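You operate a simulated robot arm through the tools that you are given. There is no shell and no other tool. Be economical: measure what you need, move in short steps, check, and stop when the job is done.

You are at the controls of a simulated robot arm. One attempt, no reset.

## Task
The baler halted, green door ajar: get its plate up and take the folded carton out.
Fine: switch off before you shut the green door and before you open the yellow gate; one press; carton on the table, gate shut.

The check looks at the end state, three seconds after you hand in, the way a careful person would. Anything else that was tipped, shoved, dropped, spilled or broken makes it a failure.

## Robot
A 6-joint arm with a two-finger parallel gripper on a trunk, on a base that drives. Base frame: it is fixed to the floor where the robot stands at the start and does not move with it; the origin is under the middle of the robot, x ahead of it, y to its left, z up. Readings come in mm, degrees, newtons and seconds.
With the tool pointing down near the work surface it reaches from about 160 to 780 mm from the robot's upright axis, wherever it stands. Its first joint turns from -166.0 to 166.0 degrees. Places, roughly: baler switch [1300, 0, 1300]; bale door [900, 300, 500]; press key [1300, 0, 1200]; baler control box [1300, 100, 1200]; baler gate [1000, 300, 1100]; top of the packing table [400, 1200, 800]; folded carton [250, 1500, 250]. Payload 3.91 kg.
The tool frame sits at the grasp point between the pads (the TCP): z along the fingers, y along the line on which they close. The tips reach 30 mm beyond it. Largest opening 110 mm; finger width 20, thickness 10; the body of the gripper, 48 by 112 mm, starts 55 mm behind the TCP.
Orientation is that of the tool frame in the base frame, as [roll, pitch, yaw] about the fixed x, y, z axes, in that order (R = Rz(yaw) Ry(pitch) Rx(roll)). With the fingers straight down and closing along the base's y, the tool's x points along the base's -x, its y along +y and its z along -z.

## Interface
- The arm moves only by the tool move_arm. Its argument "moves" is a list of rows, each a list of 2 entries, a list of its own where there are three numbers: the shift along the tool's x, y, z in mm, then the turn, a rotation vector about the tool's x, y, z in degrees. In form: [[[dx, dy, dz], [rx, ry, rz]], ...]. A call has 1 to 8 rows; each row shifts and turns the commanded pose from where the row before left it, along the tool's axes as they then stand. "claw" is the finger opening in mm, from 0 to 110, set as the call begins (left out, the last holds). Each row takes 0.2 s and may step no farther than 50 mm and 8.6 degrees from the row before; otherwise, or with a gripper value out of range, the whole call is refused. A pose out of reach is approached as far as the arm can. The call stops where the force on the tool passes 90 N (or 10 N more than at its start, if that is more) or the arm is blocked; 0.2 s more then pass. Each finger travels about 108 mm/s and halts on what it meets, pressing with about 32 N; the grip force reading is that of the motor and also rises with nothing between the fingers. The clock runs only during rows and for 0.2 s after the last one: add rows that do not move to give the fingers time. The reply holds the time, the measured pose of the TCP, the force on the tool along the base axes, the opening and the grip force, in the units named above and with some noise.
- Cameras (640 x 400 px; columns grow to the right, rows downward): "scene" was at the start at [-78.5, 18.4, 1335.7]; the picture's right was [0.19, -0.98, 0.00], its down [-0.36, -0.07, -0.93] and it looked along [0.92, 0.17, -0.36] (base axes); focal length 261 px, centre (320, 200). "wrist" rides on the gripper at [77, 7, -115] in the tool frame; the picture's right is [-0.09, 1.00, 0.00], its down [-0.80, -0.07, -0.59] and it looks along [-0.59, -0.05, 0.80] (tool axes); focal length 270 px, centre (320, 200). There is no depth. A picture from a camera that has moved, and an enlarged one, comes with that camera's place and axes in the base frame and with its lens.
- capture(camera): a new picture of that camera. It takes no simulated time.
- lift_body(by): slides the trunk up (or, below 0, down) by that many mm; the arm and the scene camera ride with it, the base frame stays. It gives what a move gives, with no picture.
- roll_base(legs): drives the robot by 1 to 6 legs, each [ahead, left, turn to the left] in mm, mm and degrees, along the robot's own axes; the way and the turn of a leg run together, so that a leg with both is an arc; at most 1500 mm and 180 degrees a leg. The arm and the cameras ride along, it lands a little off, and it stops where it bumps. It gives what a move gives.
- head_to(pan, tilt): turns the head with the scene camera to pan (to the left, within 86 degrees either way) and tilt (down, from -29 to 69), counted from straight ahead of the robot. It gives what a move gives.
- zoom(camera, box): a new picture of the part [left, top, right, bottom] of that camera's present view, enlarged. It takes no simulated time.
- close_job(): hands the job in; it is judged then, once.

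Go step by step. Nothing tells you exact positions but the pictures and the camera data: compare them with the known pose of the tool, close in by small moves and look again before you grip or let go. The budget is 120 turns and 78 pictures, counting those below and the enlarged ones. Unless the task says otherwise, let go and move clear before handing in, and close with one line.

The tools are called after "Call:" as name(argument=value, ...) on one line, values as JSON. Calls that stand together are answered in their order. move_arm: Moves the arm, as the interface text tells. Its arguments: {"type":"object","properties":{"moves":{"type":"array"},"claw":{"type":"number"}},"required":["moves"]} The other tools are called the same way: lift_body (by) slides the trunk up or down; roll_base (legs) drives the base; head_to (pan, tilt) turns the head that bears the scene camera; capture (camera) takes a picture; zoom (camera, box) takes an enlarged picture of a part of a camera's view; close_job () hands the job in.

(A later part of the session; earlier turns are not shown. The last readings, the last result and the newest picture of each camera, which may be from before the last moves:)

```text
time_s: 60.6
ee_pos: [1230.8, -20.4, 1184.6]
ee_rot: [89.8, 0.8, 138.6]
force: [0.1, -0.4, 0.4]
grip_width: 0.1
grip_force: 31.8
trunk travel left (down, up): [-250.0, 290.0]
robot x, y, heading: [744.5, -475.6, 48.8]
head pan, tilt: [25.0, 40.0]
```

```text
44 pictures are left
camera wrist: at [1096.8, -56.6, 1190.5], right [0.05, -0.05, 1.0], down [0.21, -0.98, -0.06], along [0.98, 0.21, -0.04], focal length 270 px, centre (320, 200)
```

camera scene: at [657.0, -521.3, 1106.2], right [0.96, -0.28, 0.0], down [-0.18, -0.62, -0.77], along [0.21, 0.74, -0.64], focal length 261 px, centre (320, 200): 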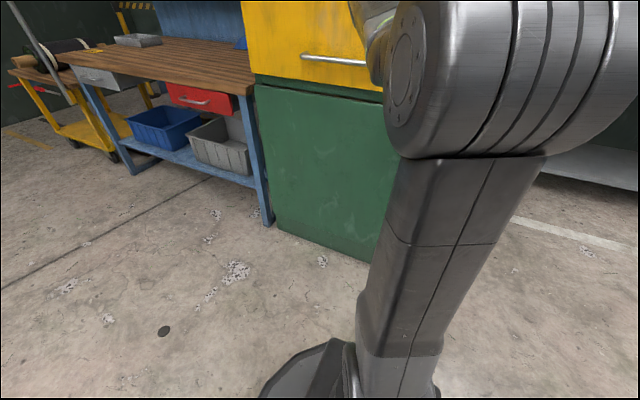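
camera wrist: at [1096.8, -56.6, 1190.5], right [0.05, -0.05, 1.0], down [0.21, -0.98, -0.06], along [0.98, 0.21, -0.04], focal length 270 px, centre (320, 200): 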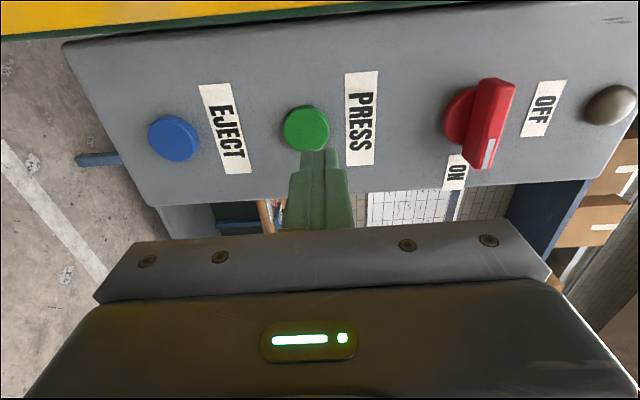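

The button is about 9 mm lower and 5 mm left of my line. I'll correct and advance to just short of it.

Call:
move_arm(moves=[[[5, -9, 0], [0, 0, 0]], [[0, 0, 22], [0, 0, 0]], [[0, 0, 0], [0, 0, 0]]])

Call:
capture(camera="wrist")

```text
time_s: 61.4
ee_pos: [1242.4, -0.3, 1175.1]
ee_rot: [89.9, 0.8, 138.7]
force: [-0.1, -0.7, 0.7]
grip_width: 0.0
grip_force: 31.9
trunk travel left (down, up): [-250.0, 290.0]
robot x, y, heading: [741.1, -473.6, 48.9]
head pan, tilt: [25.0, 40.0]
```

```text
43 pictures are left
camera wrist: at [1107.8, -36.6, 1181.0], right [0.05, -0.05, 1.0], down [0.21, -0.98, -0.06], along [0.98, 0.21, -0.04], focal length 270 px, centre (320, 200)
```

wrist: 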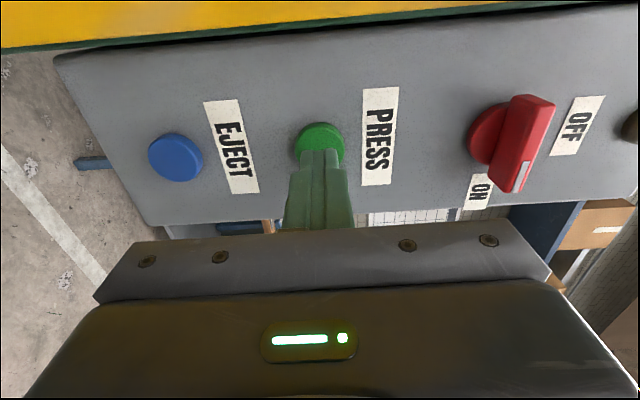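

Aligned. I'll make one continuous press.

Call:
move_arm(moves=[[[0, 0, 5], [0, 0, 0]], [[0, 0, 5], [0, 0, 0]], [[0, 0, 4], [0, 0, 0]], [[0, 0, 3], [0, 0, 0]], [[0, 0, 3], [0, 0, 0]]])

Call:
capture(camera="wrist")

```text
time_s: 62.6
ee_pos: [1252.8, 14.5, 1175.5]
ee_rot: [89.8, 0.7, 138.6]
force: [-1.0, -0.4, -0.1]
grip_width: 0.0
grip_force: 31.7
trunk travel left (down, up): [-250.0, 290.0]
robot x, y, heading: [745.7, -475.9, 48.7]
head pan, tilt: [25.0, 40.0]
```

```text
42 pictures are left
camera wrist: at [1119.6, -22.0, 1181.4], right [0.05, -0.05, 1.0], down [0.21, -0.98, -0.06], along [0.98, 0.21, -0.04], focal length 270 px, centre (320, 200)
```

wrist: 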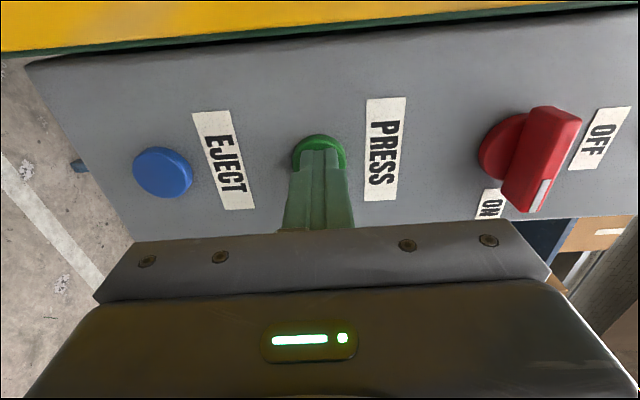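

No contact yet, so I'll continue slowly.

Call:
move_arm(moves=[[[0, 0, 3], [0, 0, 0]], [[0, 0, 3], [0, 0, 0]], [[0, 0, 2], [0, 0, 0]], [[0, 0, 2], [0, 0, 0]]])

```text
time_s: 63.6
ee_pos: [1256.1, 18.0, 1175.6]
ee_rot: [89.9, 0.6, 138.7]
force: [-28.4, -31.2, -18.2]
grip_width: 0.0
grip_force: 31.7
trunk travel left (down, up): [-250.0, 290.0]
robot x, y, heading: [745.6, -475.9, 48.5]
head pan, tilt: [25.0, 40.0]
```

Call:
capture(camera="wrist")

```text
41 pictures are left
camera wrist: at [1123.3, -17.8, 1181.9], right [0.06, -0.05, 1.0], down [0.21, -0.98, -0.06], along [0.98, 0.21, -0.04], focal length 270 px, centre (320, 200)
```

wrist: 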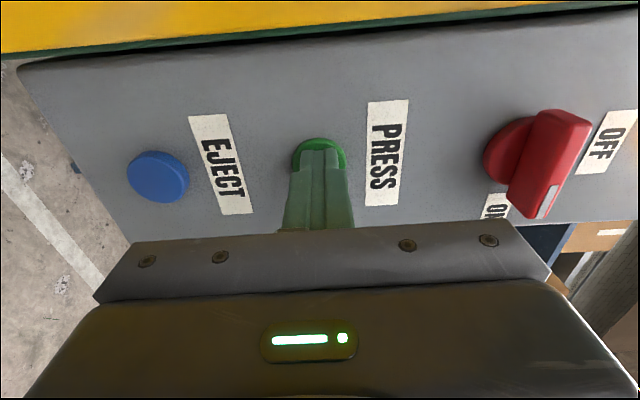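

The button is taking 46 N. I'll push a touch harder within the same press so it registers, then withdraw and look at the lamp.

Call:
move_arm(moves=[[[0, 0, 2], [0, 0, 0]], [[0, 0, 2], [0, 0, 0]]])

Call:
move_arm(moves=[[[0, 0, -30], [0, 0, 0]], [[0, 0, -40], [0, 0, 0]], [[0, 0, -20], [0, 0, 0]], [[0, 0, 0], [0, 0, 0]]])

Call:
capture(camera="wrist")

```text
time_s: 64.2
ee_pos: [1257.6, 19.3, 1176.3]
ee_rot: [90.1, 0.7, 138.7]
force: [-50.5, -53.5, -30.5]
grip_width: 0.0
grip_force: 31.6
trunk travel left (down, up): [-250.0, 290.0]
robot x, y, heading: [743.4, -476.3, 48.9]
head pan, tilt: [25.0, 40.0]
```

```text
time_s: 65.2
ee_pos: [1202.6, -44.0, 1176.4]
ee_rot: [89.8, 0.6, 138.7]
force: [-0.7, -0.4, -0.6]
grip_width: 0.0
grip_force: 32.1
trunk travel left (down, up): [-250.0, 290.0]
robot x, y, heading: [744.9, -476.5, 48.9]
head pan, tilt: [25.0, 40.0]
```

```text
40 pictures are left
camera wrist: at [1068.7, -80.1, 1181.8], right [0.05, -0.05, 1.0], down [0.21, -0.98, -0.06], along [0.98, 0.21, -0.04], focal length 270 px, centre (320, 200)
```

wrist: 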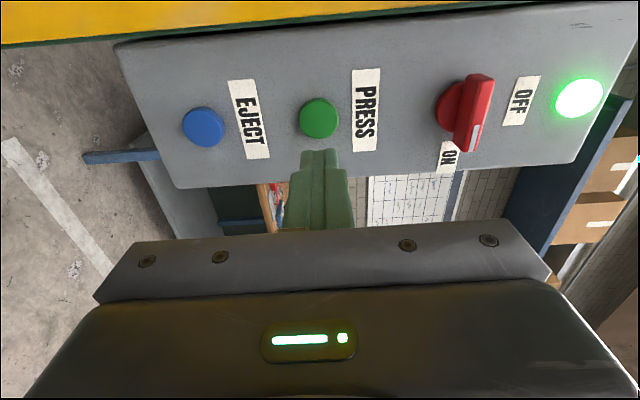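

The lamp is lit green, so the plate is cycling. I'll move back up in front of the switch and wait for it to finish.

Call:
move_arm(moves=[[[-2, 40, 0], [0, 0, 0]], [[-2, 40, 0], [0, 0, 0]], [[-2, 39, 0], [0, 0, 0]], [[0, 0, 0], [0, 0, 0]], [[0, 0, 0], [0, 0, 0]], [[0, 0, 0], [0, 0, 0]], [[0, 0, 0], [0, 0, 0]], [[0, 0, 0], [0, 0, 0]]], claw=50)

Call:
move_arm(moves=[[[0, 0, 0], [0, 0, 0]], [[0, 0, 0], [0, 0, 0]], [[0, 0, 0], [0, 0, 0]], [[0, 0, 0], [0, 0, 0]], [[0, 0, 0], [0, 0, 0]], [[0, 0, 0], [0, 0, 0]], [[0, 0, 0], [0, 0, 0]], [[0, 0, 0], [0, 0, 0]]])

Call:
move_arm(moves=[[[0, 0, 0], [0, 0, 0]], [[0, 0, 0], [0, 0, 0]], [[0, 0, 0], [0, 0, 0]], [[0, 0, 0], [0, 0, 0]], [[0, 0, 0], [0, 0, 0]], [[0, 0, 0], [0, 0, 0]], [[0, 0, 0], [0, 0, 0]], [[0, 0, 0], [0, 0, 0]]])

Call:
capture(camera="wrist")

```text
time_s: 67.0
ee_pos: [1206.1, -49.8, 1283.5]
ee_rot: [89.8, 0.6, 138.7]
force: [0.7, -0.5, -0.1]
grip_width: 50.0
grip_force: 0.0
out of reach, approached as far as the arm can: row 1
trunk travel left (down, up): [-250.0, 290.0]
robot x, y, heading: [746.2, -477.0, 49.1]
head pan, tilt: [25.0, 40.0]
```

```text
time_s: 68.8
ee_pos: [1206.1, -51.0, 1282.8]
ee_rot: [89.9, 0.7, 138.7]
force: [-0.3, 0.3, 0.4]
grip_width: 50.2
grip_force: 0.1
trunk travel left (down, up): [-250.0, 290.0]
robot x, y, heading: [746.4, -473.5, 48.7]
head pan, tilt: [25.0, 40.0]
```

```text
time_s: 70.6
ee_pos: [1206.8, -52.7, 1282.4]
ee_rot: [89.9, 0.7, 138.7]
force: [0.2, 0.2, -0.5]
grip_width: 49.9
grip_force: 0.0
trunk travel left (down, up): [-250.0, 290.0]
robot x, y, heading: [748.3, -474.8, 48.9]
head pan, tilt: [25.0, 40.0]
```

```text
39 pictures are left
camera wrist: at [1073.1, -86.8, 1289.0], right [0.05, -0.05, 1.0], down [0.21, -0.98, -0.06], along [0.98, 0.21, -0.04], focal length 270 px, centre (320, 200)
```

wrist: 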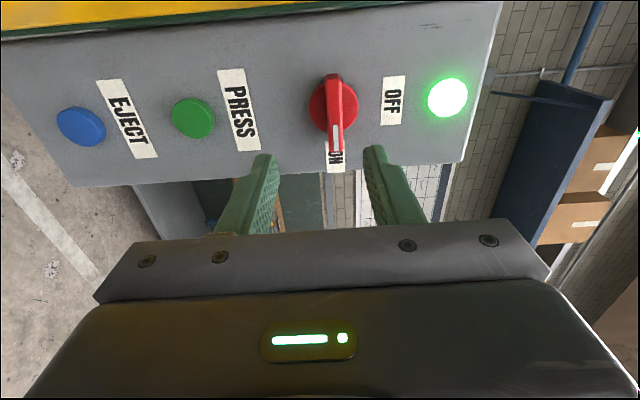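

Still lit, so I'll wait longer while adjusting height to the switch.

Call:
move_arm(moves=[[[0, 12, 0], [0, 0, 0]], [[0, 0, 0], [0, 0, 0]], [[0, 0, 0], [0, 0, 0]], [[0, 0, 0], [0, 0, 0]], [[0, 0, 0], [0, 0, 0]], [[0, 0, 0], [0, 0, 0]], [[0, 0, 0], [0, 0, 0]], [[0, 0, 0], [0, 0, 0]]])

Call:
move_arm(moves=[[[0, 0, 0], [0, 0, 0]], [[0, 0, 0], [0, 0, 0]], [[0, 0, 0], [0, 0, 0]], [[0, 0, 0], [0, 0, 0]], [[0, 0, 0], [0, 0, 0]], [[0, 0, 0], [0, 0, 0]], [[0, 0, 0], [0, 0, 0]], [[0, 0, 0], [0, 0, 0]]])

Call:
move_arm(moves=[[[0, 0, 0], [0, 0, 0]], [[0, 0, 0], [0, 0, 0]], [[0, 0, 0], [0, 0, 0]], [[0, 0, 0], [0, 0, 0]], [[0, 0, 0], [0, 0, 0]], [[0, 0, 0], [0, 0, 0]], [[0, 0, 0], [0, 0, 0]], [[0, 0, 0], [0, 0, 0]]])

Call:
move_arm(moves=[[[0, 0, 0], [0, 0, 0]], [[0, 0, 0], [0, 0, 0]], [[0, 0, 0], [0, 0, 0]], [[0, 0, 0], [0, 0, 0]], [[0, 0, 0], [0, 0, 0]], [[0, 0, 0], [0, 0, 0]], [[0, 0, 0], [0, 0, 0]], [[0, 0, 0], [0, 0, 0]]])

Call:
capture(camera="wrist")

```text
time_s: 72.4
ee_pos: [1206.1, -51.0, 1296.1]
ee_rot: [89.8, 0.8, 138.8]
force: [0.6, 0.5, -0.3]
grip_width: 50.0
grip_force: 0.1
trunk travel left (down, up): [-250.0, 290.0]
robot x, y, heading: [745.0, -475.4, 48.8]
head pan, tilt: [25.0, 40.0]
```

```text
time_s: 74.2
ee_pos: [1206.5, -50.8, 1296.1]
ee_rot: [89.9, 0.7, 138.7]
force: [0.7, -0.4, 0.3]
grip_width: 50.0
grip_force: 0.2
trunk travel left (down, up): [-250.0, 290.0]
robot x, y, heading: [744.6, -476.8, 48.8]
head pan, tilt: [25.0, 40.0]
```

```text
time_s: 76.0
ee_pos: [1206.1, -50.8, 1296.1]
ee_rot: [89.8, 0.8, 138.7]
force: [0.0, -0.6, -0.3]
grip_width: 50.4
grip_force: 0.0
trunk travel left (down, up): [-250.0, 290.0]
robot x, y, heading: [747.3, -476.4, 48.7]
head pan, tilt: [25.0, 40.0]
```

```text
time_s: 77.8
ee_pos: [1208.0, -51.3, 1295.4]
ee_rot: [89.8, 0.6, 138.8]
force: [-0.3, 0.2, -0.1]
grip_width: 50.0
grip_force: 0.0
trunk travel left (down, up): [-250.0, 290.0]
robot x, y, heading: [745.2, -472.6, 48.5]
head pan, tilt: [25.0, 40.0]
```

```text
38 pictures are left
camera wrist: at [1073.7, -86.6, 1301.3], right [0.05, -0.05, 1.0], down [0.21, -0.98, -0.06], along [0.98, 0.21, -0.04], focal length 270 px, centre (320, 200)
```

wrist: 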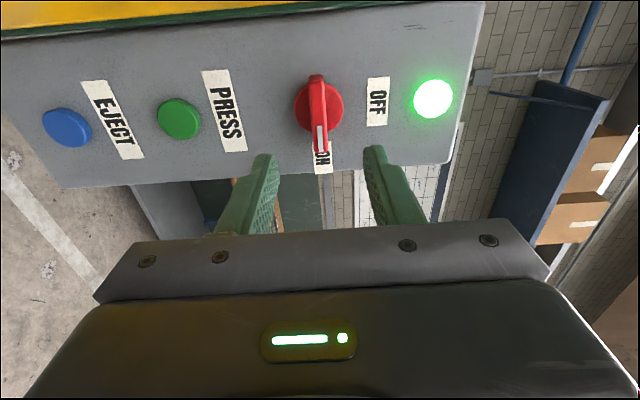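

Still lit, so I'll give it more time before deciding whether the lamp is steady.

Call:
move_arm(moves=[[[0, 0, 0], [0, 0, 0]], [[0, 0, 0], [0, 0, 0]], [[0, 0, 0], [0, 0, 0]], [[0, 0, 0], [0, 0, 0]], [[0, 0, 0], [0, 0, 0]], [[0, 0, 0], [0, 0, 0]], [[0, 0, 0], [0, 0, 0]], [[0, 0, 0], [0, 0, 0]]])

Call:
move_arm(moves=[[[0, 0, 0], [0, 0, 0]], [[0, 0, 0], [0, 0, 0]], [[0, 0, 0], [0, 0, 0]], [[0, 0, 0], [0, 0, 0]], [[0, 0, 0], [0, 0, 0]], [[0, 0, 0], [0, 0, 0]], [[0, 0, 0], [0, 0, 0]], [[0, 0, 0], [0, 0, 0]]])

Call:
move_arm(moves=[[[0, 0, 0], [0, 0, 0]], [[0, 0, 0], [0, 0, 0]], [[0, 0, 0], [0, 0, 0]], [[0, 0, 0], [0, 0, 0]], [[0, 0, 0], [0, 0, 0]], [[0, 0, 0], [0, 0, 0]], [[0, 0, 0], [0, 0, 0]], [[0, 0, 0], [0, 0, 0]]])

Call:
move_arm(moves=[[[0, 0, 0], [0, 0, 0]], [[0, 0, 0], [0, 0, 0]], [[0, 0, 0], [0, 0, 0]], [[0, 0, 0], [0, 0, 0]], [[0, 0, 0], [0, 0, 0]], [[0, 0, 0], [0, 0, 0]], [[0, 0, 0], [0, 0, 0]], [[0, 0, 0], [0, 0, 0]]])

Call:
move_arm(moves=[[[0, 0, 0], [0, 0, 0]], [[0, 0, 0], [0, 0, 0]], [[0, 0, 0], [0, 0, 0]], [[0, 0, 0], [0, 0, 0]], [[0, 0, 0], [0, 0, 0]], [[0, 0, 0], [0, 0, 0]], [[0, 0, 0], [0, 0, 0]], [[0, 0, 0], [0, 0, 0]]])

Call:
capture(camera="wrist")

```text
time_s: 79.6
ee_pos: [1207.0, -50.8, 1296.5]
ee_rot: [89.8, 0.8, 138.6]
force: [-0.2, -0.2, -0.1]
grip_width: 50.3
grip_force: 0.0
trunk travel left (down, up): [-250.0, 290.0]
robot x, y, heading: [746.1, -480.2, 48.8]
head pan, tilt: [25.0, 40.0]
```

```text
time_s: 81.4
ee_pos: [1207.3, -50.7, 1294.9]
ee_rot: [89.8, 0.7, 138.7]
force: [-1.1, -0.3, 0.5]
grip_width: 50.1
grip_force: 0.0
trunk travel left (down, up): [-250.0, 290.0]
robot x, y, heading: [741.6, -476.5, 49.0]
head pan, tilt: [25.0, 40.0]
```

```text
time_s: 83.2
ee_pos: [1206.2, -50.7, 1295.4]
ee_rot: [89.8, 0.8, 138.6]
force: [-0.8, 0.7, -0.3]
grip_width: 50.2
grip_force: 0.1
trunk travel left (down, up): [-250.0, 290.0]
robot x, y, heading: [742.3, -477.2, 48.7]
head pan, tilt: [25.0, 40.0]
```

```text
time_s: 85.0
ee_pos: [1206.6, -52.0, 1296.0]
ee_rot: [89.8, 0.6, 138.6]
force: [-0.2, -0.7, 0.6]
grip_width: 50.3
grip_force: 0.0
trunk travel left (down, up): [-250.0, 290.0]
robot x, y, heading: [742.3, -475.2, 48.6]
head pan, tilt: [25.0, 40.0]
```

```text
time_s: 86.8
ee_pos: [1206.8, -49.5, 1294.5]
ee_rot: [89.9, 0.7, 138.6]
force: [0.1, 0.2, 0.2]
grip_width: 50.2
grip_force: 0.0
trunk travel left (down, up): [-250.0, 290.0]
robot x, y, heading: [744.0, -475.6, 48.7]
head pan, tilt: [25.0, 40.0]
```

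```text
37 pictures are left
camera wrist: at [1073.7, -86.6, 1301.3], right [0.05, -0.05, 1.0], down [0.21, -0.98, -0.06], along [0.98, 0.21, -0.04], focal length 270 px, centre (320, 200)
```

wrist: 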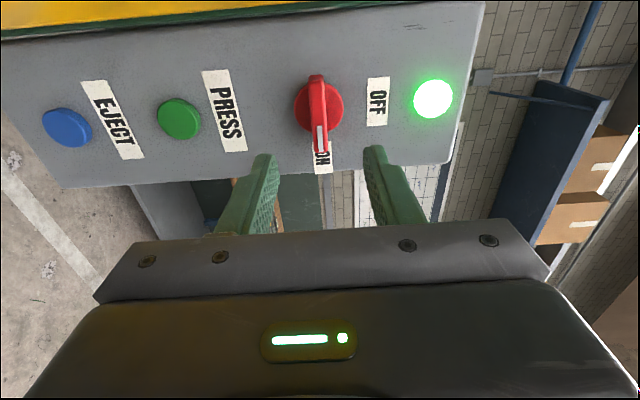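

The lamp is steady after 22 s, so I take the cycle as finished with the plate up. Now I'll grip the bar and switch OFF.

Call:
move_arm(moves=[[[4, 0, 30], [0, 0, 0]], [[0, 0, 30], [0, 0, 0]], [[0, 0, 17], [0, 0, 0]], [[0, 0, 0], [0, 0, 0]]])

Call:
move_arm(moves=[[[0, 0, 0], [0, 0, 0]], [[0, 0, 0], [0, 0, 0]], [[0, 0, 0], [0, 0, 0]]], claw=0)

Call:
move_arm(moves=[[[0, 0, 0], [0, 0, -8.2]], [[0, 0, 0], [0, 0, -8.2]], [[0, 0, 0], [0, 0, -8.2]], [[0, 0, 0], [0, 0, -8.2]], [[0, 0, 0], [0, 0, -8.2]], [[0, 0, 0], [0, 0, -8.2]]])

Call:
move_arm(moves=[[[0, 0, 0], [0, 0, -8.2]], [[0, 0, 0], [0, 0, -8.2]], [[0, 0, 0], [0, 0, -8.2]], [[0, 0, 0], [0, 0, -8.2]], [[0, 0, 0], [0, 0, -8.2]], [[0, 0, 0], [0, 0, 0]]])

Call:
capture(camera="wrist")

```text
time_s: 87.8
ee_pos: [1256.3, 8.6, 1295.1]
ee_rot: [89.8, 0.7, 138.8]
force: [0.1, -0.2, -0.3]
grip_width: 50.1
grip_force: 0.0
trunk travel left (down, up): [-250.0, 290.0]
robot x, y, heading: [745.1, -475.2, 48.6]
head pan, tilt: [25.0, 40.0]
```

```text
time_s: 88.6
ee_pos: [1256.2, 7.7, 1296.1]
ee_rot: [89.8, 0.7, 138.7]
force: [1.6, 1.2, 3.8]
grip_width: 11.8
grip_force: 44.7
trunk travel left (down, up): [-250.0, 290.0]
robot x, y, heading: [744.7, -477.7, 48.5]
head pan, tilt: [25.0, 40.0]
```

```text
time_s: 90.0
ee_pos: [1255.6, 9.2, 1296.9]
ee_rot: [89.4, 50.1, 138.3]
force: [3.5, 7.0, 17.1]
grip_width: 12.2
grip_force: 44.8
trunk travel left (down, up): [-250.0, 290.0]
robot x, y, heading: [742.3, -476.6, 48.6]
head pan, tilt: [25.0, 40.0]
```

```text
time_s: 91.4
ee_pos: [1253.8, 10.1, 1297.4]
ee_rot: [-70.3, 88.9, -21.6]
force: [2.1, 12.1, 23.8]
grip_width: 12.0
grip_force: 44.5
trunk travel left (down, up): [-250.0, 290.0]
robot x, y, heading: [744.0, -476.2, 48.8]
head pan, tilt: [25.0, 40.0]
```

```text
36 pictures are left
camera wrist: at [1175.5, -72.9, 1219.6], right [-0.75, 0.66, 0.07], down [-0.35, -0.49, 0.8], along [0.56, 0.57, 0.6], focal length 270 px, centre (320, 200)
```

wrist: 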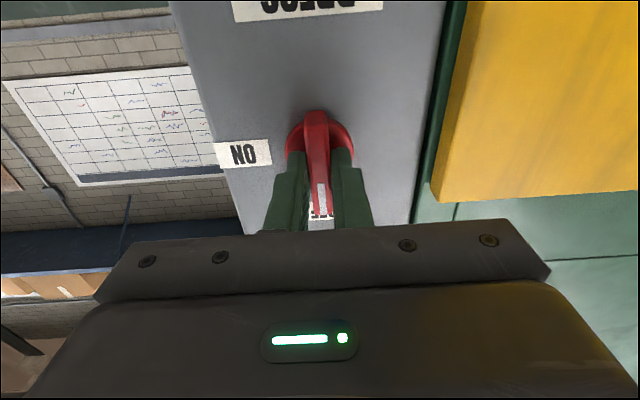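

Switched OFF again. I'll release, back off, confirm, roll to the bar-gripping orientation and drive left to the gate.

Call:
move_arm(moves=[[[0, 0, 0], [0, 0, 0]], [[0, 0, 0], [0, 0, 0]], [[0, 0, -25], [0, 0, 0]], [[0, 0, -40], [0, 0, 0]], [[0, 0, -40], [0, 0, 0]], [[0, 0, -35], [0, 0, 0]]], claw=50)

Call:
zoom(camera="wrist", box=[200, 0, 440, 200])

Call:
move_arm(moves=[[[0, 0, 0], [0, 0, 8.2]], [[0, 0, 0], [0, 0, 8.2]], [[0, 0, 0], [0, 0, 8.2]], [[0, 0, 0], [0, 0, 8.2]], [[0, 0, 0], [0, 0, 8.2]], [[0, 0, 0], [0, 0, 8.2]]])

Call:
move_arm(moves=[[[0, 0, 0], [0, 0, 8.2]], [[0, 0, 0], [0, 0, 8.2]], [[0, 0, 0], [0, 0, 8.2]], [[0, 0, 0], [0, 0, 8.2]], [[0, 0, 0], [0, 0, 8.2]], [[0, 0, 0], [0, 0, 0]]])

Call:
roll_base(legs=[[0, 340, 0]])

Call:
lift_body(by=-240)

Call:
capture(camera="wrist")

```text
time_s: 92.8
ee_pos: [1163.5, -95.7, 1294.0]
ee_rot: [-78.3, 89.0, -29.5]
force: [1.1, -0.3, -0.5]
grip_width: 50.3
grip_force: 0.1
trunk travel left (down, up): [-250.0, 290.0]
robot x, y, heading: [743.6, -475.0, 48.8]
head pan, tilt: [25.0, 40.0]
```

```text
2.00 times, centred on (320, 100) of wrist
camera zoom: at [1084.3, -177.8, 1217.4], right [-0.75, 0.66, 0.07], down [-0.35, -0.49, 0.8], along [0.56, 0.57, 0.6], focal length 541 px, centre (320, 400)
```

zoom: 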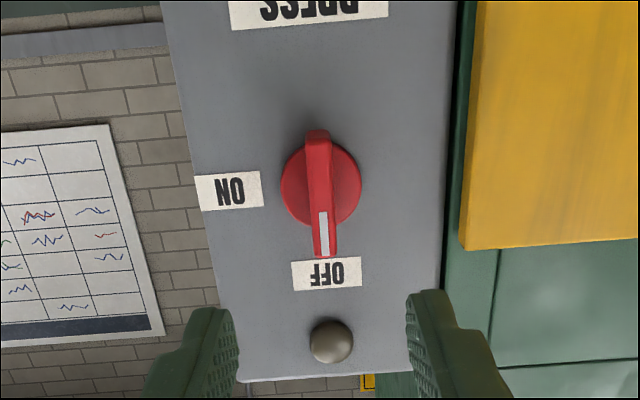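

```text
time_s: 94.2
ee_pos: [1164.5, -95.5, 1295.2]
ee_rot: [89.8, 41.6, 138.6]
force: [0.1, 0.3, -0.1]
grip_width: 50.2
grip_force: 0.1
trunk travel left (down, up): [-250.0, 290.0]
robot x, y, heading: [743.6, -478.0, 49.0]
head pan, tilt: [25.0, 40.0]
```

```text
time_s: 95.6
ee_pos: [1165.5, -97.9, 1294.4]
ee_rot: [89.9, 0.6, 138.7]
force: [-0.6, -0.7, -1.0]
grip_width: 50.1
grip_force: 0.0
trunk travel left (down, up): [-250.0, 290.0]
robot x, y, heading: [742.5, -476.9, 48.5]
head pan, tilt: [25.0, 40.0]
```

```text
time_s: 97.8
ee_pos: [914.6, 122.3, 1295.7]
ee_rot: [89.7, 0.7, 138.6]
force: [-0.2, 0.3, -0.1]
grip_width: 49.9
grip_force: 0.0
trunk travel left (down, up): [-250.0, 290.0]
robot x, y, heading: [492.1, -256.3, 48.8]
head pan, tilt: [25.0, 40.0]
```

```text
time_s: 100.3
ee_pos: [913.8, 123.3, 1055.4]
ee_rot: [89.8, 0.6, 138.7]
force: [0.3, 0.9, 0.7]
grip_width: 50.0
grip_force: 0.0
trunk travel left (down, up): [-10.0, 530.0]
robot x, y, heading: [493.3, -254.4, 48.7]
head pan, tilt: [25.0, 40.0]
```

```text
34 pictures are left
camera wrist: at [780.5, 87.5, 1061.0], right [0.05, -0.05, 1.0], down [0.21, -0.98, -0.06], along [0.98, 0.21, -0.04], focal length 270 px, centre (320, 200)
```

wrist: 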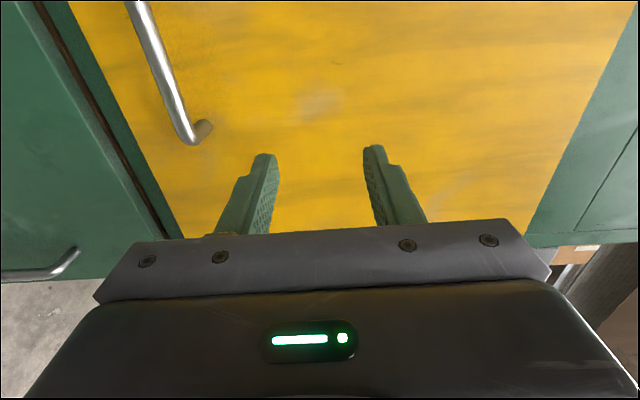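

The switch is confirmed OFF. The handle's right end is about 125 mm lower and roughly 150 mm ahead, and its middle is about 100 mm to the left. I'll move there, stopping short.

Call:
move_arm(moves=[[[15, 0, 40], [0, 0, 0]], [[25, 0, 30], [0, 0, 0]], [[30, -20, 0], [0, 0, 0]], [[30, -25, 0], [0, 0, 0]], [[0, -40, 0], [0, 0, 0]], [[0, -40, 0], [0, 0, 0]], [[0, 0, 0], [0, 0, 0]]])

Call:
capture(camera="wrist")

```text
time_s: 101.9
ee_pos: [893.1, 237.5, 1033.2]
ee_rot: [91.2, 0.8, 138.9]
force: [0.0, 0.8, 0.1]
grip_width: 49.9
grip_force: 0.0
out of reach, approached as far as the arm can: row 3, 4, 5, 6
trunk travel left (down, up): [-10.0, 530.0]
robot x, y, heading: [494.9, -253.0, 48.9]
head pan, tilt: [25.0, 40.0]
```

```text
33 pictures are left
camera wrist: at [759.1, 201.1, 1042.4], right [0.07, -0.03, 1.0], down [0.21, -0.98, -0.05], along [0.97, 0.22, -0.06], focal length 270 px, centre (320, 200)
```

wrist: 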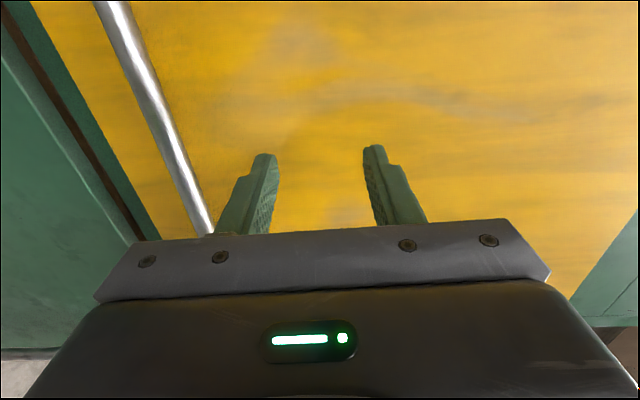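

The arm hit its wrist limit descending with a level tool. Triangulating the handle gives n about 821, z about 929. I'll tilt the tool 30° down, which eases the wrist, and re-measure.

Call:
move_arm(moves=[[[0, 0, -10], [7.5, 0, 0]], [[0, 0, -10], [7.5, 0, 0]], [[0, 0, 0], [7.5, 0, 0]], [[0, 0, 0], [7.5, 0, 0]], [[0, 0, 0], [0, 0, 0]]], claw=64)

Call:
capture(camera="wrist")

```text
time_s: 103.1
ee_pos: [884.7, 220.7, 1039.5]
ee_rot: [116.8, 0.7, 137.7]
force: [0.4, -0.3, 0.3]
grip_width: 64.2
grip_force: 0.1
out of reach, approached as far as the arm can: row 1
trunk travel left (down, up): [-10.0, 530.0]
robot x, y, heading: [494.5, -255.4, 49.1]
head pan, tilt: [25.0, 40.0]
```

```text
32 pictures are left
camera wrist: at [761.4, 199.8, 1097.3], right [0.36, 0.28, 0.89], down [0.21, -0.95, 0.21], along [0.91, 0.11, -0.4], focal length 270 px, centre (320, 200)
```

wrist: 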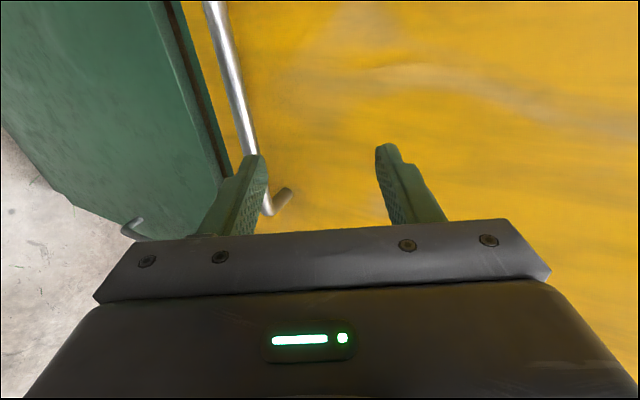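

The bar position is consistent (n 821, z 930). In the tool frame it's at y -64, z +115, so I'll shift sideways and then advance to 45 mm short.

Call:
move_arm(moves=[[[0, -32, 0], [0, 0, 0]], [[0, -32, 0], [0, 0, 0]], [[0, 0, 35], [0, 0, 0]], [[0, 0, 35], [0, 0, 0]], [[0, 0, 0], [0, 0, 0]]])

Call:
capture(camera="wrist")

```text
time_s: 104.3
ee_pos: [908.5, 247.4, 952.1]
ee_rot: [116.8, 0.6, 137.6]
force: [-0.7, -0.1, 0.5]
grip_width: 64.0
grip_force: 0.0
trunk travel left (down, up): [-10.0, 530.0]
robot x, y, heading: [492.0, -256.4, 48.7]
head pan, tilt: [25.0, 40.0]
```

```text
31 pictures are left
camera wrist: at [784.3, 224.7, 1008.9], right [0.36, 0.28, 0.89], down [0.21, -0.95, 0.21], along [0.91, 0.11, -0.4], focal length 270 px, centre (320, 200)
```

wrist: 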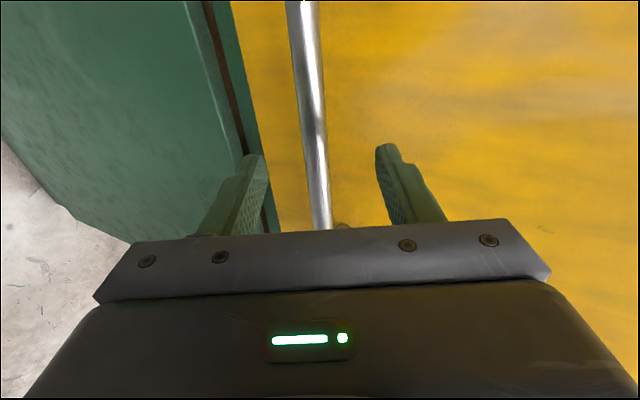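

The bar is centred between the fingers. I'll advance 34 mm and close.

Call:
move_arm(moves=[[[0, 0, 17], [0, 0, 0]], [[0, 0, 17], [0, 0, 0]], [[0, 0, 0], [0, 0, 0]]])

Call:
move_arm(moves=[[[0, 0, 0], [0, 0, 0]], [[0, 0, 0], [0, 0, 0]], [[0, 0, 0], [0, 0, 0]], [[0, 0, 0], [0, 0, 0]]], claw=0)

Call:
capture(camera="wrist")

```text
time_s: 105.1
ee_pos: [929.4, 269.5, 936.1]
ee_rot: [116.7, 0.7, 137.5]
force: [0.7, 0.6, 0.5]
grip_width: 64.0
grip_force: 0.0
trunk travel left (down, up): [-10.0, 530.0]
robot x, y, heading: [494.6, -255.0, 48.9]
head pan, tilt: [25.0, 40.0]
```

```text
time_s: 106.1
ee_pos: [927.1, 267.5, 937.8]
ee_rot: [116.7, 0.5, 137.6]
force: [-8.9, -9.2, -6.2]
grip_width: 15.7
grip_force: 44.9
trunk travel left (down, up): [-10.0, 530.0]
robot x, y, heading: [494.7, -256.5, 48.6]
head pan, tilt: [25.0, 40.0]
```

```text
30 pictures are left
camera wrist: at [804.5, 246.3, 994.4], right [0.36, 0.28, 0.89], down [0.21, -0.95, 0.21], along [0.91, 0.11, -0.4], focal length 270 px, centre (320, 200)
```

wrist: 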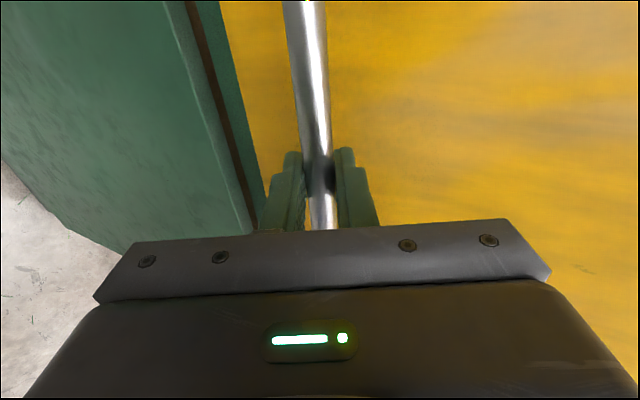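

The handle is gripped at 15.7 mm. I'll test the gate by lifting the trunk 40 mm.

Call:
lift_body(by=40)

Call:
capture(camera="wrist")

```text
time_s: 106.9
ee_pos: [928.2, 268.0, 979.1]
ee_rot: [116.5, 0.7, 137.5]
force: [-5.2, -6.8, 2.8]
grip_width: 15.4
grip_force: 45.0
trunk travel left (down, up): [-50.0, 490.0]
robot x, y, heading: [495.6, -256.1, 48.8]
head pan, tilt: [25.0, 40.0]
```

```text
29 pictures are left
camera wrist: at [804.3, 246.0, 1036.1], right [0.36, 0.28, 0.89], down [0.21, -0.95, 0.21], along [0.91, 0.11, -0.4], focal length 270 px, centre (320, 200)
```

wrist: 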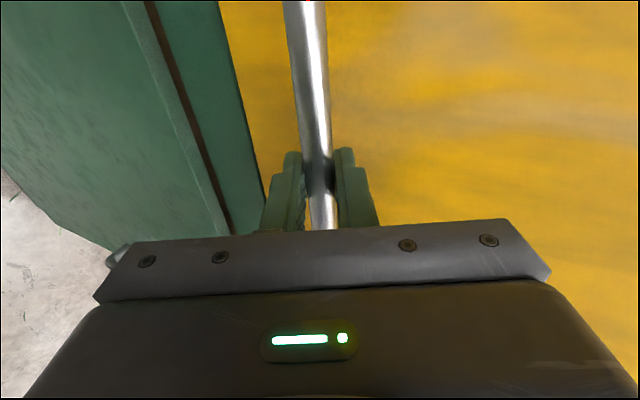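

The gate slides up freely, so I'll keep raising it.

Call:
lift_body(by=200)

Call:
lift_body(by=120)

Call:
capture(camera="wrist")

Call:
capture(camera="scene")

```text
time_s: 109.1
ee_pos: [928.3, 268.8, 1179.3]
ee_rot: [116.5, 0.7, 137.5]
force: [-3.0, -5.1, 0.9]
grip_width: 15.7
grip_force: 44.9
trunk travel left (down, up): [-250.0, 290.0]
robot x, y, heading: [493.9, -254.9, 48.7]
head pan, tilt: [25.0, 40.0]
```

```text
time_s: 110.6
ee_pos: [928.6, 267.1, 1299.1]
ee_rot: [116.4, 0.7, 137.6]
force: [-2.0, -2.6, 3.0]
grip_width: 15.6
grip_force: 45.4
trunk travel left (down, up): [-370.0, 170.0]
robot x, y, heading: [492.9, -254.5, 48.5]
head pan, tilt: [25.0, 40.0]
```

```text
28 pictures are left
camera wrist: at [804.5, 246.2, 1355.4], right [0.36, 0.28, 0.89], down [0.21, -0.95, 0.21], along [0.91, 0.11, -0.4], focal length 270 px, centre (320, 200)
```

wrist: 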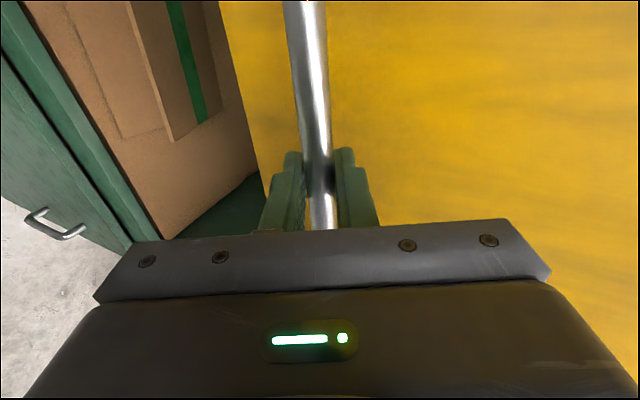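

```text
27 pictures are left
camera scene: at [405.5, -301.9, 1426.3], right [0.96, -0.28, 0.0], down [-0.18, -0.62, -0.77], along [0.21, 0.74, -0.64], focal length 261 px, centre (320, 200)
```

scene: 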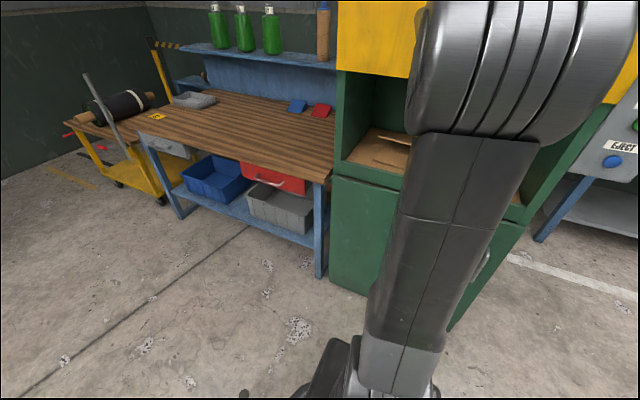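

The chamber is opening: a folded carton with a green stripe lies on the card bale. I'll raise the gate a little more, then let go and see whether it holds.

Call:
lift_body(by=60)

Call:
move_arm(moves=[[[0, 0, 0], [0, 0, 0]], [[0, 0, 0], [0, 0, 0]], [[0, 0, 0], [0, 0, 0]]], claw=24)

Call:
capture(camera="wrist")

```text
time_s: 111.6
ee_pos: [928.5, 267.9, 1359.4]
ee_rot: [116.6, 0.7, 137.5]
force: [-2.0, -0.9, 3.0]
grip_width: 15.4
grip_force: 45.4
trunk travel left (down, up): [-430.0, 110.0]
robot x, y, heading: [496.9, -254.0, 48.9]
head pan, tilt: [25.0, 40.0]
```

```text
time_s: 112.4
ee_pos: [929.4, 269.8, 1357.2]
ee_rot: [116.6, 0.8, 137.7]
force: [-0.1, 0.2, -0.3]
grip_width: 24.0
grip_force: 0.1
trunk travel left (down, up): [-430.0, 110.0]
robot x, y, heading: [490.3, -256.1, 48.9]
head pan, tilt: [25.0, 40.0]
```

```text
26 pictures are left
camera wrist: at [805.1, 247.0, 1414.0], right [0.36, 0.28, 0.89], down [0.21, -0.95, 0.21], along [0.91, 0.11, -0.4], focal length 270 px, centre (320, 200)
```

wrist: 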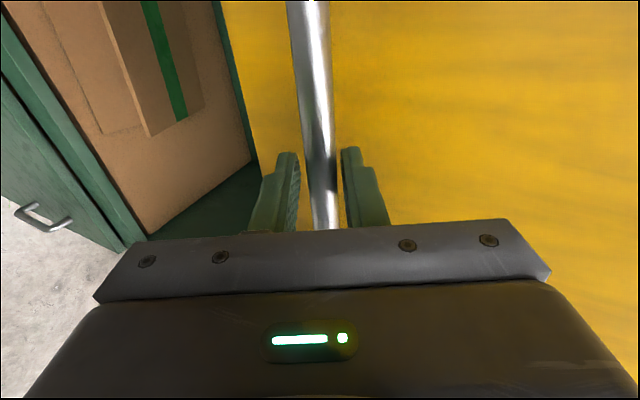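

The gate holds by itself. I'll back off the handle and look into the chamber from in front.

Call:
move_arm(moves=[[[0, 0, 0], [0, 0, 0]], [[0, 0, -30], [0, 0, 0]], [[0, 0, -40], [0, 0, 0]], [[0, 0, -40], [0, 0, 0]], [[0, 0, 0], [0, 0, 0]]], claw=64)

Call:
lift_body(by=-170)

Call:
capture(camera="wrist")

```text
time_s: 113.6
ee_pos: [860.4, 196.0, 1406.7]
ee_rot: [116.7, 0.7, 137.5]
force: [-0.1, 0.0, -0.1]
grip_width: 63.9
grip_force: 0.1
trunk travel left (down, up): [-430.0, 110.0]
robot x, y, heading: [494.1, -254.9, 48.8]
head pan, tilt: [25.0, 40.0]
```

```text
time_s: 115.5
ee_pos: [860.2, 195.2, 1237.2]
ee_rot: [116.7, 0.7, 137.6]
force: [-0.1, 0.1, -0.4]
grip_width: 64.1
grip_force: 0.0
trunk travel left (down, up): [-260.0, 280.0]
robot x, y, heading: [489.1, -252.8, 49.0]
head pan, tilt: [25.0, 40.0]
```

```text
25 pictures are left
camera wrist: at [736.5, 173.7, 1294.2], right [0.36, 0.28, 0.89], down [0.21, -0.95, 0.21], along [0.91, 0.11, -0.4], focal length 270 px, centre (320, 200)
```

wrist: 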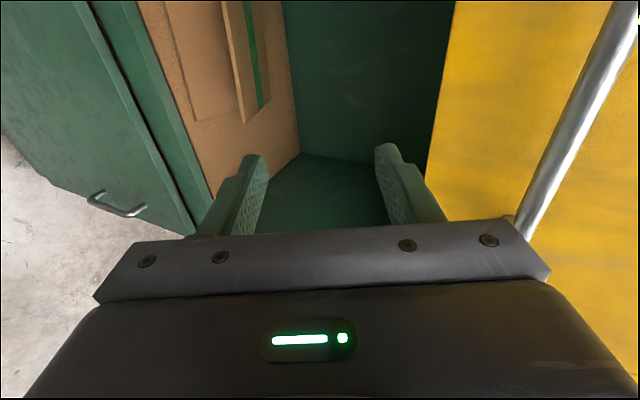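

I need a view from above, so I'll roll the tool so the camera sits on top looking forward and down.

Call:
move_arm(moves=[[[0, 0, 0], [0, 0, 8.2]], [[0, 0, 0], [0, 0, 8.2]], [[0, 0, 0], [0, 0, 8.2]], [[0, 0, 0], [0, 0, 8.2]], [[0, 0, 0], [0, 0, 8.2]], [[0, 0, 0], [0, 0, 8.2]], [[0, 0, 0], [0, 0, 8.2]]])

Call:
move_arm(moves=[[[0, 0, 0], [0, 0, 8.2]], [[0, 0, 0], [0, 0, 8.2]], [[0, 0, 0], [0, 0, 8.2]], [[0, 0, 0], [0, 0, 8.0]], [[0, 0, 0], [0, 0, 0]]])

Call:
capture(camera="wrist")

```text
time_s: 117.1
ee_pos: [860.9, 195.6, 1237.7]
ee_rot: [132.5, -48.4, 102.8]
force: [-0.3, 0.4, 0.8]
grip_width: 63.8
grip_force: 0.1
trunk travel left (down, up): [-260.0, 280.0]
robot x, y, heading: [493.0, -256.1, 48.8]
head pan, tilt: [25.0, 40.0]
```

```text
time_s: 118.3
ee_pos: [955.0, 122.2, 1244.7]
ee_rot: [178.6, -63.4, 50.2]
force: [0.8, -0.7, 0.5]
grip_width: 64.0
grip_force: 0.1
out of reach, approached as far as the arm can: row 1, 2, 3, 4
trunk travel left (down, up): [-260.0, 280.0]
robot x, y, heading: [492.6, -258.9, 48.9]
head pan, tilt: [25.0, 40.0]
```

```text
24 pictures are left
camera wrist: at [914.9, 66.5, 1364.5], right [0.73, -0.69, -0.07], down [-0.63, -0.63, -0.45], along [0.27, 0.37, -0.89], focal length 270 px, centre (320, 200)
```

wrist: 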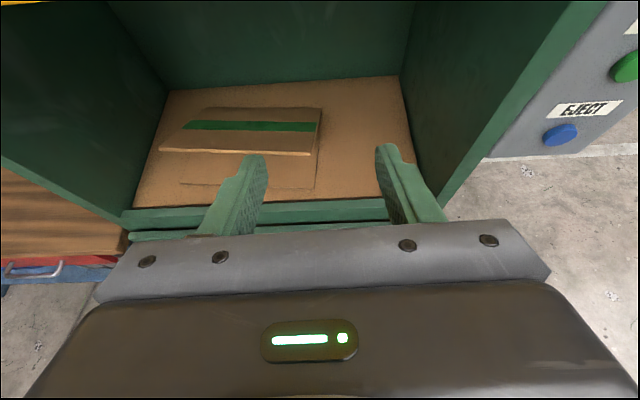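

This is a good view: the carton is the flat piece with the green stripe. I'll zoom in to read its shape.

Call:
zoom(camera="wrist", box=[130, 70, 430, 220])

```text
2.13 times, centred on (280, 145) of wrist
camera zoom: at [914.9, 66.5, 1364.5], right [0.73, -0.69, -0.07], down [-0.63, -0.63, -0.45], along [0.27, 0.37, -0.89], focal length 577 px, centre (405, 317)
```

zoom: 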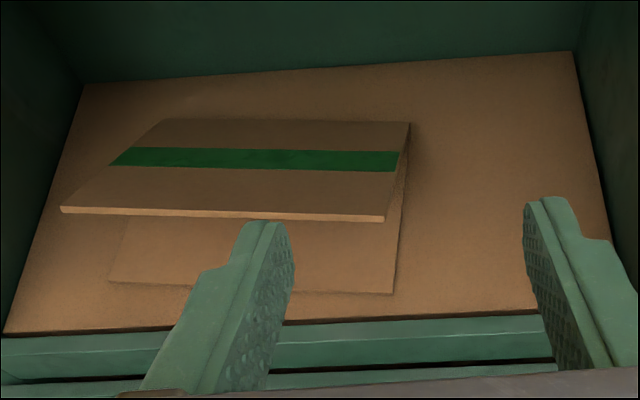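

The carton is folded like a half-open book, with its fold at the back. The top leaf's near edge is raised to about z 957 at n about 955 to 995, lateral 315 to 615, sloping down about 24° inward. I'll grip that edge with the bar-gripping orientation, fingers above and below, so I'll roll back and centre.

Call:
move_arm(moves=[[[0, 0, 0], [0, 0, -8.2]], [[0, 0, 0], [0, 0, -8.2]], [[0, 0, 0], [0, 0, -8.2]], [[0, 0, 0], [0, 0, -8.2]], [[0, 0, 0], [0, 0, -8.2]], [[0, 0, 0], [0, 0, -8.2]]], claw=44)

Call:
move_arm(moves=[[[0, 0, 0], [0, 0, -8.2]], [[0, 0, 0], [0, 0, -8.2]], [[0, 0, 0], [0, 0, -8.2]], [[0, 0, 0], [0, 0, -8.2]], [[0, 0, 0], [0, 0, -8.0]], [[0, 0, 0], [0, 0, 0]]])

```text
time_s: 119.7
ee_pos: [954.5, 121.9, 1243.7]
ee_rot: [123.1, -35.0, 116.8]
force: [-0.1, 0.1, 1.2]
grip_width: 43.8
grip_force: 0.2
trunk travel left (down, up): [-260.0, 280.0]
robot x, y, heading: [493.2, -255.5, 48.6]
head pan, tilt: [25.0, 40.0]
```

```text
time_s: 121.1
ee_pos: [956.3, 121.4, 1243.8]
ee_rot: [116.6, 0.7, 137.7]
force: [-0.1, -0.5, 0.8]
grip_width: 44.0
grip_force: 0.0
trunk travel left (down, up): [-260.0, 280.0]
robot x, y, heading: [492.2, -256.9, 48.9]
head pan, tilt: [25.0, 40.0]
```

Call:
move_arm(moves=[[[44, 0, 0], [0, 0, 0]], [[44, 0, 0], [0, 0, 0]], [[44, 0, 0], [0, 0, 0]], [[44, 0, 0], [0, 0, 0]], [[0, 0, 0], [0, 0, 0]]])

Call:
lift_body(by=-235)

Call:
capture(camera="wrist")

```text
time_s: 122.3
ee_pos: [824.9, 240.6, 1242.9]
ee_rot: [116.7, 0.6, 137.6]
force: [0.2, -0.4, 0.1]
grip_width: 44.1
grip_force: 0.0
trunk travel left (down, up): [-260.0, 280.0]
robot x, y, heading: [495.4, -255.6, 48.4]
head pan, tilt: [25.0, 40.0]
```

```text
time_s: 124.8
ee_pos: [825.8, 239.7, 1007.4]
ee_rot: [116.7, 0.7, 137.6]
force: [-0.1, -0.8, 0.2]
grip_width: 44.1
grip_force: 0.0
trunk travel left (down, up): [-25.0, 515.0]
robot x, y, heading: [496.2, -254.7, 48.9]
head pan, tilt: [25.0, 40.0]
```

```text
22 pictures are left
camera wrist: at [701.6, 218.8, 1065.0], right [0.36, 0.28, 0.89], down [0.21, -0.95, 0.21], along [0.91, 0.11, -0.4], focal length 270 px, centre (320, 200)
```

wrist: 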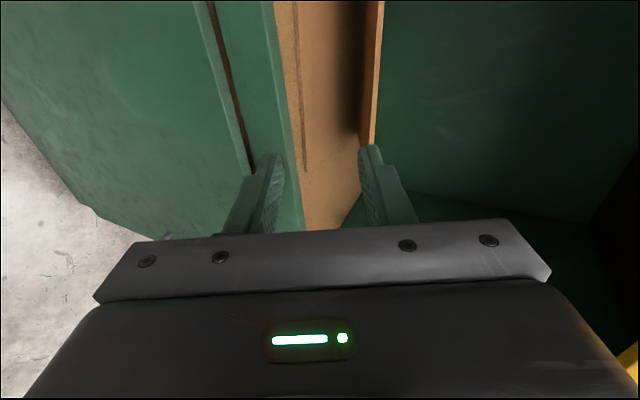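

The leaf's edge is consistent with the estimate. I'll drive forward 165 mm so the tool is in reach.

Call:
roll_base(legs=[[165, 0, 0]])

Call:
capture(camera="wrist")

```text
time_s: 126.2
ee_pos: [931.1, 363.2, 1007.1]
ee_rot: [116.7, 0.7, 137.7]
force: [-0.2, 0.2, 0.6]
grip_width: 44.0
grip_force: 0.0
trunk travel left (down, up): [-25.0, 515.0]
robot x, y, heading: [599.1, -138.7, 48.7]
head pan, tilt: [25.0, 40.0]
```

```text
21 pictures are left
camera wrist: at [808.5, 342.1, 1065.0], right [0.36, 0.28, 0.89], down [0.21, -0.95, 0.21], along [0.91, 0.11, -0.4], focal length 270 px, centre (320, 200)
```

wrist: 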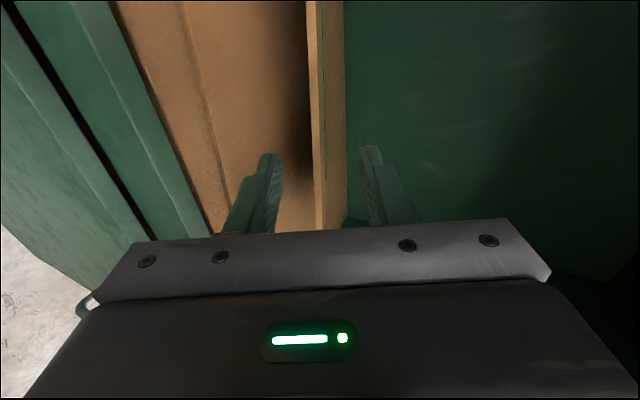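

The edge is centred between the finger planes. I'll advance 80 mm and look again.

Call:
move_arm(moves=[[[0, -1, 40], [0, 0, 0]], [[0, -1, 40], [0, 0, 0]], [[0, 0, 0], [0, 0, 0]]])

Call:
capture(camera="wrist")

```text
time_s: 127.0
ee_pos: [979.3, 416.0, 970.6]
ee_rot: [116.7, 0.7, 137.6]
force: [0.0, 0.0, -0.9]
grip_width: 44.4
grip_force: 0.1
trunk travel left (down, up): [-25.0, 515.0]
robot x, y, heading: [600.8, -136.4, 48.5]
head pan, tilt: [25.0, 40.0]
```

```text
20 pictures are left
camera wrist: at [855.0, 394.4, 1026.5], right [0.36, 0.28, 0.89], down [0.21, -0.95, 0.21], along [0.91, 0.11, -0.4], focal length 270 px, centre (320, 200)
```

wrist: 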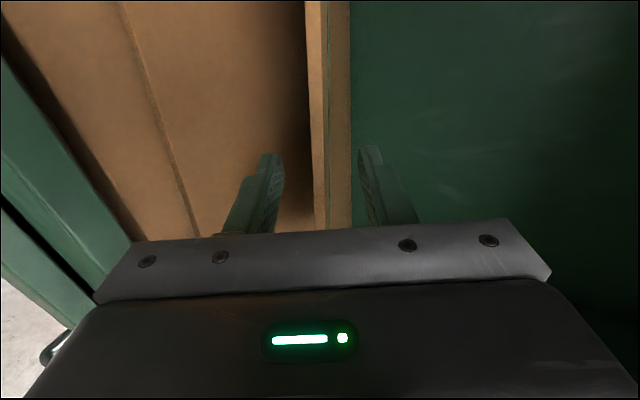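

The leaf edge runs between the fingers. I'll advance another 55 mm and look before closing.

Call:
move_arm(moves=[[[0, 0, 30], [0, 0, 0]], [[0, 0, 25], [0, 0, 0]], [[0, 0, 0], [0, 0, 0]]])

Call:
capture(camera="wrist")

```text
time_s: 127.8
ee_pos: [1013.7, 452.9, 945.1]
ee_rot: [116.8, 0.6, 137.8]
force: [-0.6, 0.5, -0.1]
grip_width: 44.0
grip_force: 0.2
trunk travel left (down, up): [-25.0, 515.0]
robot x, y, heading: [602.3, -134.6, 49.0]
head pan, tilt: [25.0, 40.0]
```

```text
19 pictures are left
camera wrist: at [889.3, 430.3, 1003.2], right [0.36, 0.28, 0.89], down [0.21, -0.95, 0.21], along [0.91, 0.11, -0.4], focal length 270 px, centre (320, 200)
```

wrist: 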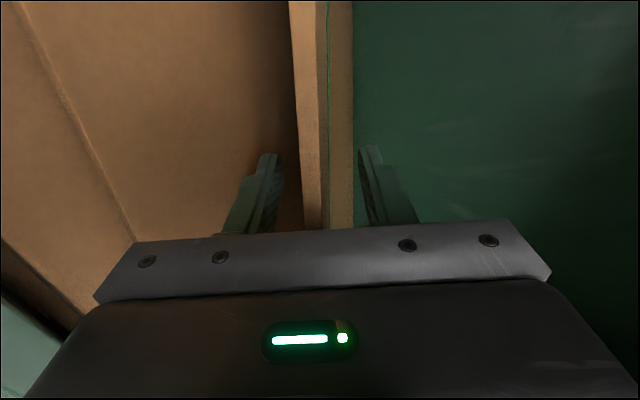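

The edge band is now well between the pads, so I'll close.

Call:
move_arm(moves=[[[0, 0, 0], [0, 0, 0]], [[0, 0, 0], [0, 0, 0]], [[0, 0, 0], [0, 0, 0]]], claw=0)

Call:
capture(camera="wrist")

```text
time_s: 128.6
ee_pos: [1011.4, 450.5, 948.7]
ee_rot: [116.4, 0.6, 137.7]
force: [1.0, -0.3, 11.6]
grip_width: 8.4
grip_force: 32.1
trunk travel left (down, up): [-25.0, 515.0]
robot x, y, heading: [603.0, -132.1, 48.7]
head pan, tilt: [25.0, 40.0]
```

```text
18 pictures are left
camera wrist: at [888.6, 429.0, 1005.4], right [0.36, 0.28, 0.89], down [0.21, -0.95, 0.21], along [0.91, 0.11, -0.4], focal length 270 px, centre (320, 200)
```

wrist: 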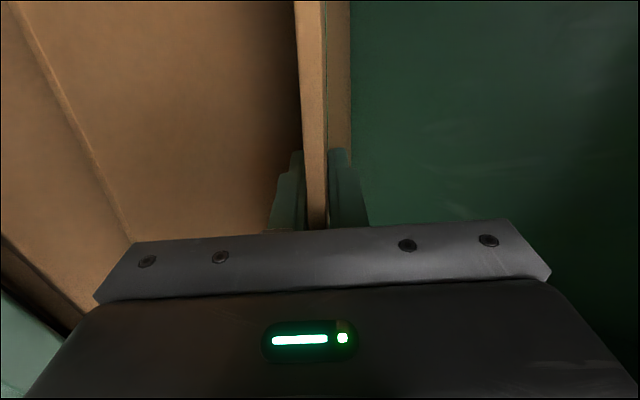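

The leaf is gripped at 8.4 mm. I'll lift it gently with the trunk.

Call:
lift_body(by=80)

Call:
capture(camera="wrist")

```text
time_s: 129.8
ee_pos: [1013.0, 452.1, 1026.1]
ee_rot: [116.7, 0.7, 137.7]
force: [-0.2, -0.9, -1.9]
grip_width: 6.7
grip_force: 31.9
trunk travel left (down, up): [-105.0, 435.0]
robot x, y, heading: [602.1, -133.2, 48.9]
head pan, tilt: [25.0, 40.0]
```

```text
17 pictures are left
camera wrist: at [889.3, 430.3, 1082.8], right [0.36, 0.28, 0.89], down [0.21, -0.95, 0.21], along [0.91, 0.11, -0.4], focal length 270 px, centre (320, 200)
```

wrist: 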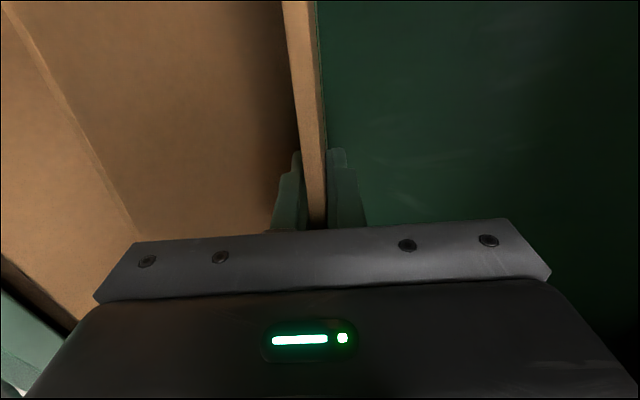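

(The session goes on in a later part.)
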